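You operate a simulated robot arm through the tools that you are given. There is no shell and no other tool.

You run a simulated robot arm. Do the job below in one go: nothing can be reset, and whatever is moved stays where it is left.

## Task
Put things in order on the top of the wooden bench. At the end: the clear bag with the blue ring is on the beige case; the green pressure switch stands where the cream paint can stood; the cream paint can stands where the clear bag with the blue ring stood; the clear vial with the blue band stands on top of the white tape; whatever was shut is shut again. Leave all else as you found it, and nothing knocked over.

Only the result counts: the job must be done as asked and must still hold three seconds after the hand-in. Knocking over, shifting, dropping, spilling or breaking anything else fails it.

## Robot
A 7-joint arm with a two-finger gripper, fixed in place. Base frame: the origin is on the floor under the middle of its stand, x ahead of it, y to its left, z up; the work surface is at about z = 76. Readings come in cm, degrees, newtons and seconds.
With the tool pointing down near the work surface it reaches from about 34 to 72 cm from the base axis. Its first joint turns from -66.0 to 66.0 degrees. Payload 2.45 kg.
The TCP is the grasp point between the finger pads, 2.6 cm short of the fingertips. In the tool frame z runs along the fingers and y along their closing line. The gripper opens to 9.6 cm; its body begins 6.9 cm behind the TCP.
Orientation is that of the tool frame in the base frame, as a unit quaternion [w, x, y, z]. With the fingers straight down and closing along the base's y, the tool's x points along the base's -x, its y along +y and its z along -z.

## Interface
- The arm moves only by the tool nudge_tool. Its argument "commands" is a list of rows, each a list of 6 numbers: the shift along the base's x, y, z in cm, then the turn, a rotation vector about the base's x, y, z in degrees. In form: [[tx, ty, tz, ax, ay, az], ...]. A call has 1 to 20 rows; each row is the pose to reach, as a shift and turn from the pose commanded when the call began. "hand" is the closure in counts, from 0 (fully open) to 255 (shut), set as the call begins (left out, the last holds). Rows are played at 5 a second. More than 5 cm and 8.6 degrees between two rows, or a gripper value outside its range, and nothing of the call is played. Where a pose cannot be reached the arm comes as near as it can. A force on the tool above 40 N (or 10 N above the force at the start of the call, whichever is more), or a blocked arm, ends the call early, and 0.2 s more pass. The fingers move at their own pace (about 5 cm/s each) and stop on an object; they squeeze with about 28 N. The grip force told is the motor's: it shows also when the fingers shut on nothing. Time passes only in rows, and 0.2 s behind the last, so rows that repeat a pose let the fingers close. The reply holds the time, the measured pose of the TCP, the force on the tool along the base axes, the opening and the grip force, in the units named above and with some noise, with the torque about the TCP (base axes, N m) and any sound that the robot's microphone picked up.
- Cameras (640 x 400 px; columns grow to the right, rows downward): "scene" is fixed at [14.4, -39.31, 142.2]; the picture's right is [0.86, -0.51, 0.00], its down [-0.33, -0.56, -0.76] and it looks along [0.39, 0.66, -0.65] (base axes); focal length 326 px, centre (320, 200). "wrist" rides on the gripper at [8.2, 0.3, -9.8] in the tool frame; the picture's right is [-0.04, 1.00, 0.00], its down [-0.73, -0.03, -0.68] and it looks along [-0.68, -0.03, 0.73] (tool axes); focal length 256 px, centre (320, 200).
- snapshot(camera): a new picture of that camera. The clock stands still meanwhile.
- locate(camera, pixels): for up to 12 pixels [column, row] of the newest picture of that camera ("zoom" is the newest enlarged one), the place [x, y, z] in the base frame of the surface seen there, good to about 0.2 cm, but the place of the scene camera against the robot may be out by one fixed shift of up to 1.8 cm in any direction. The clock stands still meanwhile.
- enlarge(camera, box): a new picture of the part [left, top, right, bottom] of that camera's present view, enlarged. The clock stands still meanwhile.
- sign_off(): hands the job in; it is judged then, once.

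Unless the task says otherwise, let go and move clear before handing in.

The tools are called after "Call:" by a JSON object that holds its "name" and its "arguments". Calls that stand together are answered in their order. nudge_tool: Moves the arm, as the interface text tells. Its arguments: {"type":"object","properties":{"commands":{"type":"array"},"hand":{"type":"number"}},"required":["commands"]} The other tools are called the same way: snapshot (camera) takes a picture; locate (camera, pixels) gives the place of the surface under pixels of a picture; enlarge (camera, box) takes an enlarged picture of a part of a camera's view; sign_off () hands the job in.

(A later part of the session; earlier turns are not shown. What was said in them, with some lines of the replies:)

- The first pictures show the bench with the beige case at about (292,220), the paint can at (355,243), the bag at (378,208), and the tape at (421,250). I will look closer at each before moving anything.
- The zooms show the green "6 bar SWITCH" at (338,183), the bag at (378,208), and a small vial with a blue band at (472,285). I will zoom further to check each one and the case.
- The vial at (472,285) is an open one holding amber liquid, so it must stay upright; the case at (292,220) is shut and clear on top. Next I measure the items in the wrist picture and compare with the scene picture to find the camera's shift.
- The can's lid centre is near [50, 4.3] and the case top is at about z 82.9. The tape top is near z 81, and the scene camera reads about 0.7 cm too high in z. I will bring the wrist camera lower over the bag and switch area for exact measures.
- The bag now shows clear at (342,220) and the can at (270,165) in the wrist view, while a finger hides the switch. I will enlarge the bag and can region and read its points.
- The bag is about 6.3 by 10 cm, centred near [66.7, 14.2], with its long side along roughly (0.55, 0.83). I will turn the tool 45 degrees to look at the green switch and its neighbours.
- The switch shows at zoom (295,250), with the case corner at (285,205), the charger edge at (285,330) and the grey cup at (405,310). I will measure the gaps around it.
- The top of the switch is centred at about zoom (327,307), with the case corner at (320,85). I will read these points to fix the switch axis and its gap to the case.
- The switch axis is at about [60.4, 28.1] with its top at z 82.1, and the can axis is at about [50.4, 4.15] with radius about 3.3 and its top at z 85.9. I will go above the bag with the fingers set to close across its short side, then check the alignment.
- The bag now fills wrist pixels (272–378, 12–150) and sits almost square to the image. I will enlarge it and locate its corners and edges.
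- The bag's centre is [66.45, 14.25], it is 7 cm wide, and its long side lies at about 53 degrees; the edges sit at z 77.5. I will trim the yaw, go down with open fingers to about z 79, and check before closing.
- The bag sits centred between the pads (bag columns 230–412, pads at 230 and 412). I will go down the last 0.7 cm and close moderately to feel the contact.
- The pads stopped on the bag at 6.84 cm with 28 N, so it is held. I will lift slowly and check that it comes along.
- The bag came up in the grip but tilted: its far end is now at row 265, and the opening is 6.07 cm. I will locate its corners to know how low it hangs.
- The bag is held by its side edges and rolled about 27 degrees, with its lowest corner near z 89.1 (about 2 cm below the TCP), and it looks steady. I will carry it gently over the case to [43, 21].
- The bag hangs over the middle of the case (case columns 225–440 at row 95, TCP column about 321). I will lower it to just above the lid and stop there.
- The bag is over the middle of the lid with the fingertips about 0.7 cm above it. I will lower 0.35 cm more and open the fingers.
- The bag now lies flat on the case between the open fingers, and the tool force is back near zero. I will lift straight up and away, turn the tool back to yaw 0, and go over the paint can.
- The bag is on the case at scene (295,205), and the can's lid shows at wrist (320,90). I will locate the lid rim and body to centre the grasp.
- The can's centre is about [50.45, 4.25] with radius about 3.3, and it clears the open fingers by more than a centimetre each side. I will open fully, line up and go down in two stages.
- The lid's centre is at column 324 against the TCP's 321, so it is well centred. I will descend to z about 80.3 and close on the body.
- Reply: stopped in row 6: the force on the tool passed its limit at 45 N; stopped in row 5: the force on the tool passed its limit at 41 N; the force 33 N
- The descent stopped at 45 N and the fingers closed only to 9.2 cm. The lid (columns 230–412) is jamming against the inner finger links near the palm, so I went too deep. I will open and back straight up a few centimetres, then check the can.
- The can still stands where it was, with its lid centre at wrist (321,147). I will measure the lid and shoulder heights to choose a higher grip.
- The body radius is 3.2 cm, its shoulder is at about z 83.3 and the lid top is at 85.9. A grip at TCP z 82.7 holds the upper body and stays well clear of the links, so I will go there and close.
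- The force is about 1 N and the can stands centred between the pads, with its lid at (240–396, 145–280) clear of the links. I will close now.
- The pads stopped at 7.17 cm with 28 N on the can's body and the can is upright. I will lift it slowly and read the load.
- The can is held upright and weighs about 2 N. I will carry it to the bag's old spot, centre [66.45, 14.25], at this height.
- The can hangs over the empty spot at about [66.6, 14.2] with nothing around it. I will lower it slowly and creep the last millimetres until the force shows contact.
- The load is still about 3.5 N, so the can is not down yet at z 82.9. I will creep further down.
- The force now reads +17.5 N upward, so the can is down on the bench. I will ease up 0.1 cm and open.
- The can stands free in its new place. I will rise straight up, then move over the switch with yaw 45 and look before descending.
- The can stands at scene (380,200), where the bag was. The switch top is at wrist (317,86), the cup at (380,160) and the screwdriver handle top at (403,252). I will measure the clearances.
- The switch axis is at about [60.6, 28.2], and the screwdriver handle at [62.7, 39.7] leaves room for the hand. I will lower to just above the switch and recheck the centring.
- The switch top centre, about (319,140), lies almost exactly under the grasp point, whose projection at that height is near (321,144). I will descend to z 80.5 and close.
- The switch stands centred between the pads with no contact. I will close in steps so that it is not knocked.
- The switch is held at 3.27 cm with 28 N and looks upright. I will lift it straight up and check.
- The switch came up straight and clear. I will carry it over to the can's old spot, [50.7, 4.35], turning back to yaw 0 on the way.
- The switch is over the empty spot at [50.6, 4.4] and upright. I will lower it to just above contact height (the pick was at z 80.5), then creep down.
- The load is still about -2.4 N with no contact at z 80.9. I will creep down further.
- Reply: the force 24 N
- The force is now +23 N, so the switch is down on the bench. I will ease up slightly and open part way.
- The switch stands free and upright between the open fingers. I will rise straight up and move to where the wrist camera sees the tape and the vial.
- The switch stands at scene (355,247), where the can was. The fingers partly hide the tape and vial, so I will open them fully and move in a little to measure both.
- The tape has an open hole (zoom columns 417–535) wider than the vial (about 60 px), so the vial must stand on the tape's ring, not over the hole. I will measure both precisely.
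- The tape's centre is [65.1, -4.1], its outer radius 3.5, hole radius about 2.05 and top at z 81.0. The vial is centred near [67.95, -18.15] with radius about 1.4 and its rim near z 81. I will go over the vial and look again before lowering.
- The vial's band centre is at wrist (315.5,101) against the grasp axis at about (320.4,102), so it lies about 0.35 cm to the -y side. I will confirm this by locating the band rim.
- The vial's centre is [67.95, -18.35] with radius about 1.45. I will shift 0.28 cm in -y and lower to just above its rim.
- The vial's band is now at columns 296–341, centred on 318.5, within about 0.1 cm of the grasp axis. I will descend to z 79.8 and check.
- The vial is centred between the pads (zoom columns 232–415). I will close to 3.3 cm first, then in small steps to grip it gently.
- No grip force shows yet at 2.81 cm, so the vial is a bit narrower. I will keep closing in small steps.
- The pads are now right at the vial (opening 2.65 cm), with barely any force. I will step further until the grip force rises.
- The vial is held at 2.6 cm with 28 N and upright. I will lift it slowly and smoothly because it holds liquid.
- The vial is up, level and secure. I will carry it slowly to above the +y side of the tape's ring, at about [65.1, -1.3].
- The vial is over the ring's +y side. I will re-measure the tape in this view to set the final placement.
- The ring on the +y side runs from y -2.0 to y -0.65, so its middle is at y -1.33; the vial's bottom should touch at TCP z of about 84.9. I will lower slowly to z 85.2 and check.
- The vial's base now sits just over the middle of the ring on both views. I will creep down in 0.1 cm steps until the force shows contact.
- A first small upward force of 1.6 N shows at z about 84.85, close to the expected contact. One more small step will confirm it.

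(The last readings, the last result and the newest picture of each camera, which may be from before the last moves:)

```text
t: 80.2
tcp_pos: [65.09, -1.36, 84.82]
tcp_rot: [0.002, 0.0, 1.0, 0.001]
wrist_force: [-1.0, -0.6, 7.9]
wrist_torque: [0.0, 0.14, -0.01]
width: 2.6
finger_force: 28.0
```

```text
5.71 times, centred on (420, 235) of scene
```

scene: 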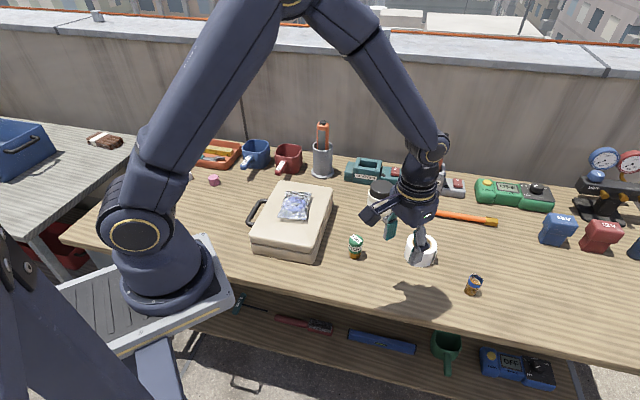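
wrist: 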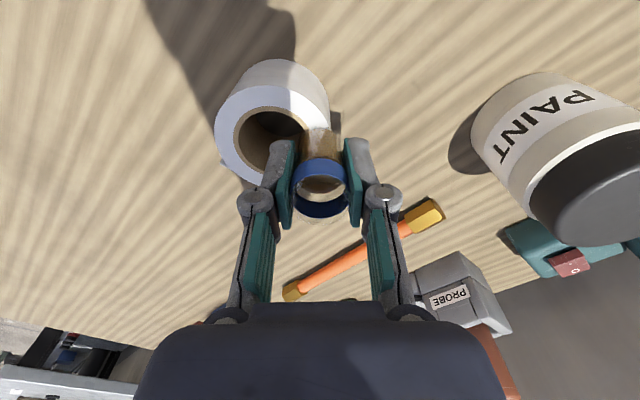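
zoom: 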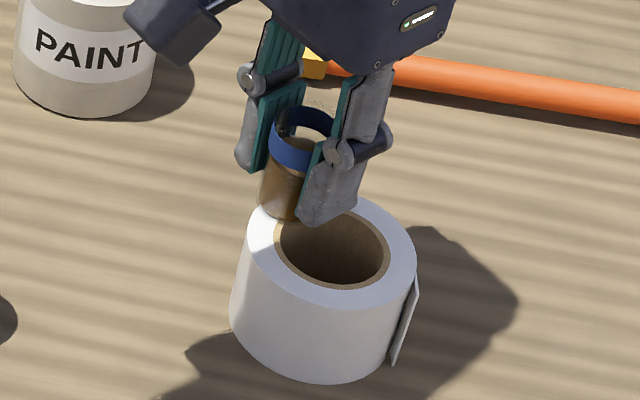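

The vial is down with 7.9 N. I will ease off a hair and open in small steps so that it stays put.

Call:
{"name": "nudge_tool", "arguments": {"commands": [[0, 0, 0.04, 0, 0, 0], [0, 0, 0.04, 0, 0, 0]]}}

Call:
{"name": "nudge_tool", "arguments": {"commands": [[0, 0, 0, 0, 0, 0], [0, 0, 0, 0, 0, 0]], "hand": 181}}

Call:
{"name": "nudge_tool", "arguments": {"commands": [[0, 0, 0, 0, 0, 0], [0, 0, 0, 0, 0, 0]], "hand": 172}}

Call:
{"name": "enlarge", "arguments": {"camera": "wrist", "box": [200, 60, 400, 240]}}

Call:
{"name": "enlarge", "arguments": {"camera": "scene", "box": [390, 200, 450, 270]}}

```text
t: 80.8
tcp_pos: [65.08, -1.32, 84.89]
tcp_rot: [0.003, -0.001, 1.0, 0.001]
wrist_force: [0.7, -0.8, 6.6]
wrist_torque: [-0.02, -0.09, 0.01]
width: 2.59
finger_force: 27.7
```

```text
t: 81.4
tcp_pos: [65.19, -1.35, 84.71]
tcp_rot: [0.002, -0.001, 1.0, 0.001]
wrist_force: [-0.4, -0.2, 0.4]
wrist_torque: [0.01, 0.03, 0.0]
width: 2.77
finger_force: 0.0
```

```text
t: 82.0
tcp_pos: [65.04, -1.33, 84.81]
tcp_rot: [0.003, 0.0, 1.0, 0.001]
wrist_force: [-0.2, 0.3, 0.7]
wrist_torque: [-0.01, 0.0, -0.01]
width: 3.11
finger_force: 0.0
```

```text
2.22 times, centred on (300, 150) of wrist
```

zoom: 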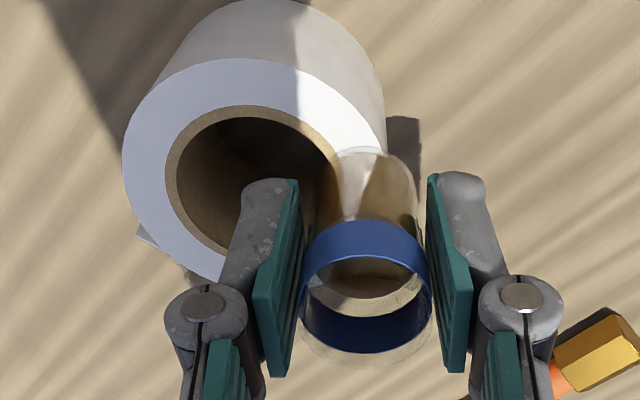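

```text
5.71 times, centred on (420, 235) of scene
```

zoom: 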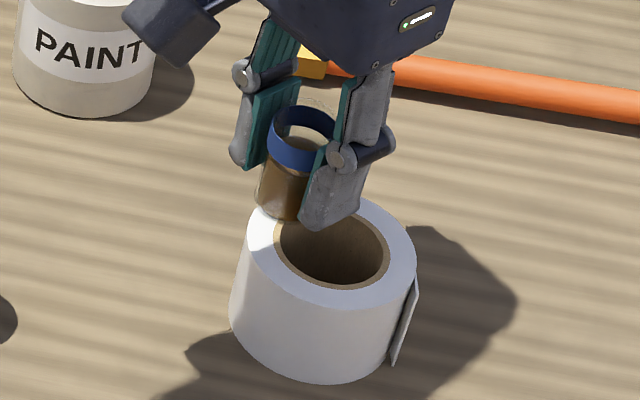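

The vial stands by itself on the ring, and the grip force is zero at 3.1 cm opening. I will open wider and look again before rising.

Call:
{"name": "nudge_tool", "arguments": {"commands": [[0, 0, 0, 0, 0, 0], [0, 0, 0, 0, 0, 0], [0, 0, 0, 0, 0, 0]], "hand": 110}}

Call:
{"name": "enlarge", "arguments": {"camera": "wrist", "box": [200, 60, 400, 240]}}

```text
t: 82.8
tcp_pos: [65.11, -1.35, 84.8]
tcp_rot: [0.002, -0.001, 1.0, 0.001]
wrist_force: [-0.2, -0.7, -0.2]
wrist_torque: [0.01, 0.01, -0.03]
width: 5.5
finger_force: 0.1
```

```text
2.22 times, centred on (300, 150) of wrist
```

zoom: 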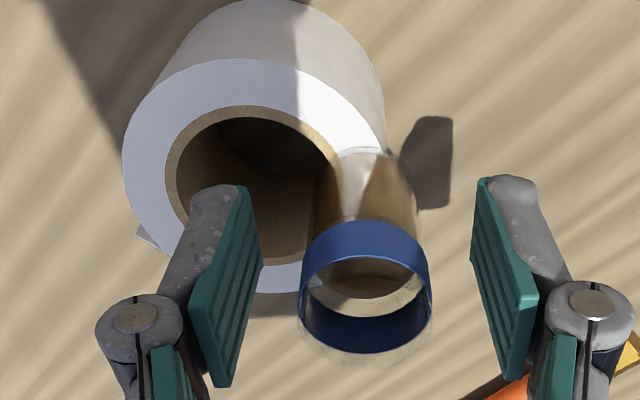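

The vial stands still on the ring with the fingers well clear on both sides. I will rise straight up slowly and then back away.

Call:
{"name": "nudge_tool", "arguments": {"commands": [[0, 0, 0.4, 0, 0, 0], [0, 0, 1.2, 0, 0, 0], [0, 0, 2.4, 0, 0, 0], [0, 0, 4, 0, 0, 0], [0, 0, 6, 0, 0, 0], [0, 0, 8.5, 0, 0, 0], [0, 0, 11, 0, 0, 0], [-3, 0, 13, 0, 0, 0], [-6.5, 0, 15, 0, 0, 0], [-10, 0, 16, 0, 0, 0], [-14, -1, 17, 0, 0, 0], [-18, -2, 18, 0, 0, 0], [-21, -3, 18, 0, 0, 0], [-21, -3, 18, 0, 0, 0]]}}

Call:
{"name": "snapshot", "arguments": {"camera": "wrist"}}

Call:
{"name": "snapshot", "arguments": {"camera": "scene"}}

Call:
{"name": "enlarge", "arguments": {"camera": "scene", "box": [240, 150, 460, 290]}}

```text
t: 85.8
tcp_pos: [43.91, -4.68, 102.83]
tcp_rot: [0.003, -0.001, 1.0, 0.001]
wrist_force: [0.3, -0.3, 0.1]
wrist_torque: [-0.04, -0.03, 0.04]
width: 5.46
finger_force: 0.1
```

```text
taken
```

wrist: 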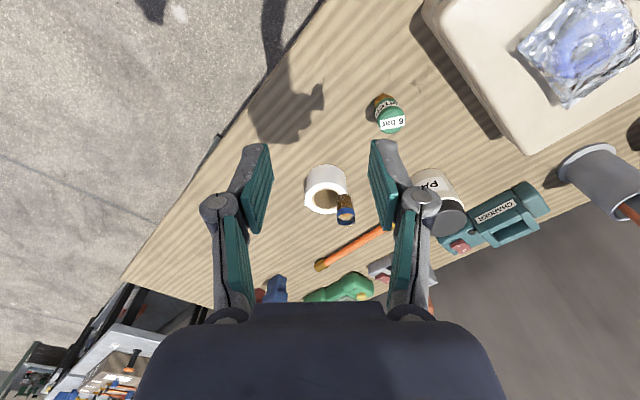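

```text
taken
```

scene: 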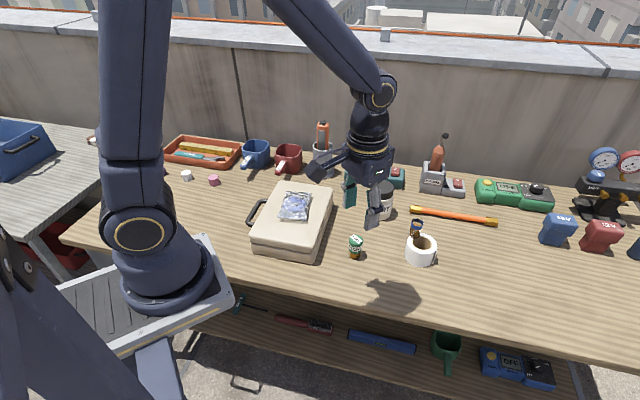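

```text
2.86 times, centred on (350, 220) of scene
```

zoom: 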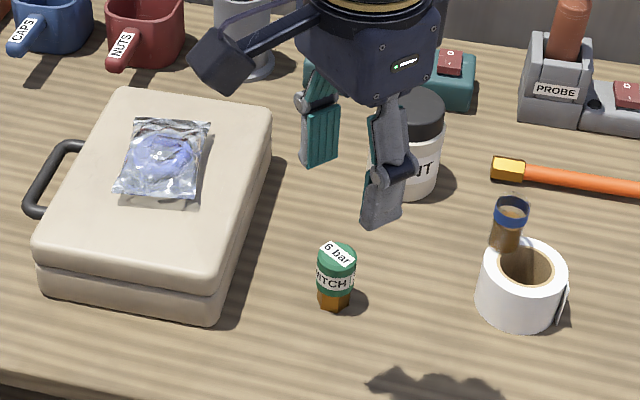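

The vial stands on the tape at scene (416,228), the switch is at (355,247), and the bag is on the case. I will back the arm away to its start area and check all four objects with numbers.

Call:
{"name": "nudge_tool", "arguments": {"commands": [[-2, 1, 3, 0, 0, 0], [-4, 1.5, 6, 0, 0, 0], [-4.6, 2, 9, 0, 0, 0], [-4.6, 2, 9, 0, 0, 0]], "hand": 0}}

Call:
{"name": "snapshot", "arguments": {"camera": "wrist"}}

Call:
{"name": "snapshot", "arguments": {"camera": "scene"}}

Call:
{"name": "enlarge", "arguments": {"camera": "scene", "box": [380, 200, 460, 280]}}

Call:
{"name": "enlarge", "arguments": {"camera": "wrist", "box": [260, 60, 480, 260]}}

```text
t: 86.8
tcp_pos: [39.33, -2.49, 111.78]
tcp_rot: [0.002, -0.001, 1.0, 0.001]
wrist_force: [-0.2, 0.1, 0.5]
wrist_torque: [0.0, 0.0, 0.0]
width: 9.59
finger_force: 0.1
```

```text
taken
```

wrist: 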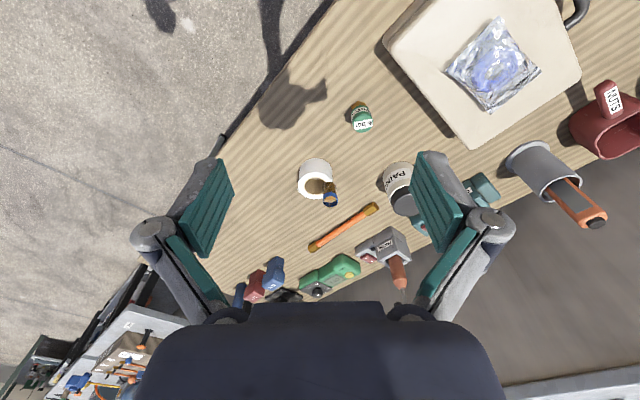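

```text
taken
```

scene: 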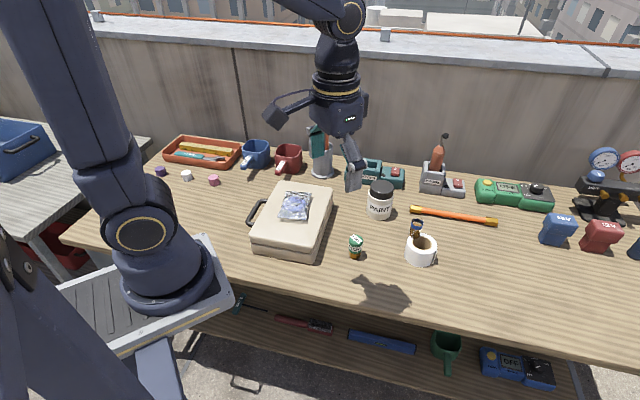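

```text
5.00 times, centred on (420, 240) of scene
```

zoom: 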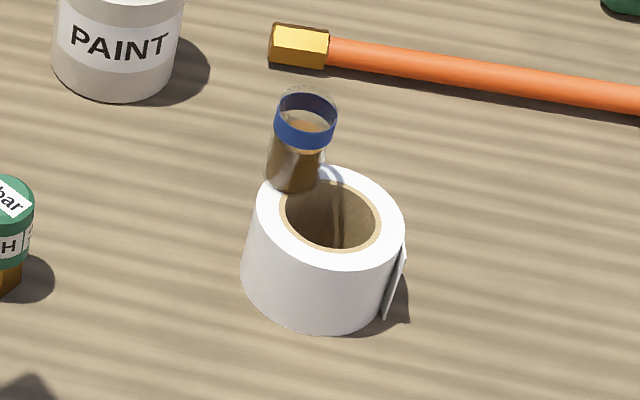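

```text
2.00 times, centred on (370, 160) of wrist
```

zoom: 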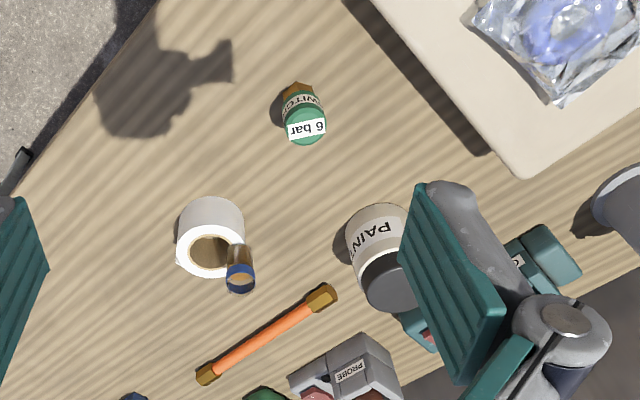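

Everything looks placed. The case must not have shifted when I set the bag down, so I will take the same zoom as at the start and compare its corners.

Call:
{"name": "enlarge", "arguments": {"camera": "scene", "box": [230, 170, 350, 270]}}

Call:
{"name": "enlarge", "arguments": {"camera": "scene", "box": [240, 130, 440, 270]}}

Call:
{"name": "locate", "arguments": {"camera": "scene", "pixels": [[382, 188], [380, 213], [356, 239], [295, 205], [416, 222], [422, 243], [330, 190], [310, 245], [253, 232]]}}

Call:
{"name": "locate", "arguments": {"camera": "wrist", "pixels": [[362, 126], [330, 200], [316, 178], [450, 60], [490, 65]]}}

```text
4.00 times, centred on (290, 220) of scene
```

zoom: 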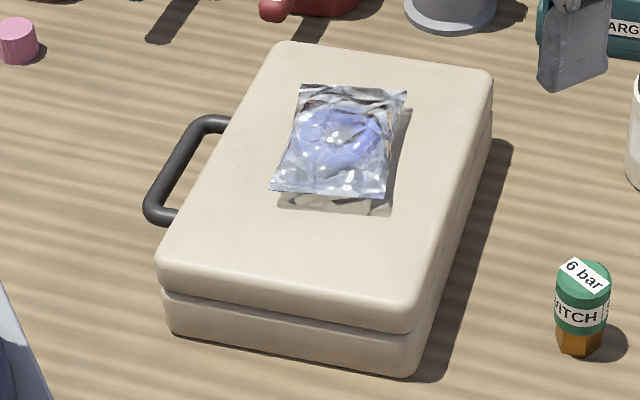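

```text
2.86 times, centred on (340, 200) of scene
```

zoom: 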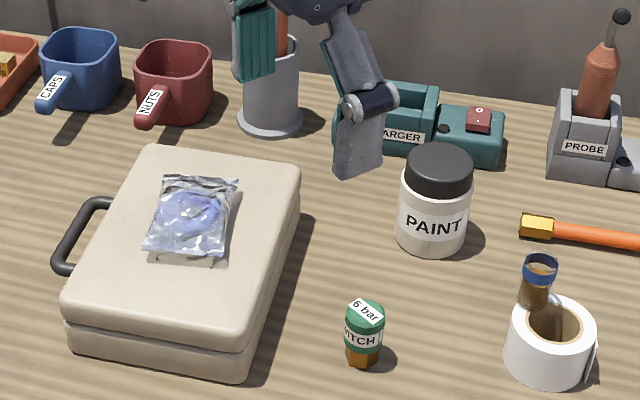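

```text
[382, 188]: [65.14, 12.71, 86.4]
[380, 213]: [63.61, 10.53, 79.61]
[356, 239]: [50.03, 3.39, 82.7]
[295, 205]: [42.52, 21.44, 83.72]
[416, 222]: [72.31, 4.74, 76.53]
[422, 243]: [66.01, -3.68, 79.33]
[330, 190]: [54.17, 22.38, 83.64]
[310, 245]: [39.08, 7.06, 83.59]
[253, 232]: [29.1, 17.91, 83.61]
```

```text
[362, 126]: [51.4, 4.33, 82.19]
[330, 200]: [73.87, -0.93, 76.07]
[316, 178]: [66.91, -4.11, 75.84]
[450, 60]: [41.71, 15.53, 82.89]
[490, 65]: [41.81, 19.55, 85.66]
```

The case corners sit at the same zoom pixels as before ((285,42), (492,72), (160,258)), so the case is unmoved and still shut, and so are the tape and its neighbours. The bag is on the case, the can and switch stand in their new places, the vial stands upright on the tape's ring, and the hand is empty and clear, so I am handing in.

Call:
{"name": "sign_off", "arguments": {}}

```text
The job is handed in.
```

The job is handed in, and the last pictures before hand-in showed everything placed as asked:

- **Bag with the blue ring:** it lies flat near the middle of the beige case, and the case is still shut and has not moved.
- **Paint can:** it stands upright where the bag was, within a few millimetres by my readings.
- **Green pressure switch:** it stands upright where the can was, also within a few millimetres.
- **Vial with the blue band:** it stands upright on the tape's ring, on the left (+y) side. It could not go in the centre because the tape's hole is wider than the vial. It was kept level and slow throughout, and I saw no sign of a spill.

On my first try at the can I went too deep and the gripper pressed on its lid at 45 N. I backed off and gripped higher; the can had not moved and showed no damage.

Nothing else on the bench looked shifted in the final views. The arm is empty, open and back near its start position. I have not seen the result of the judging.
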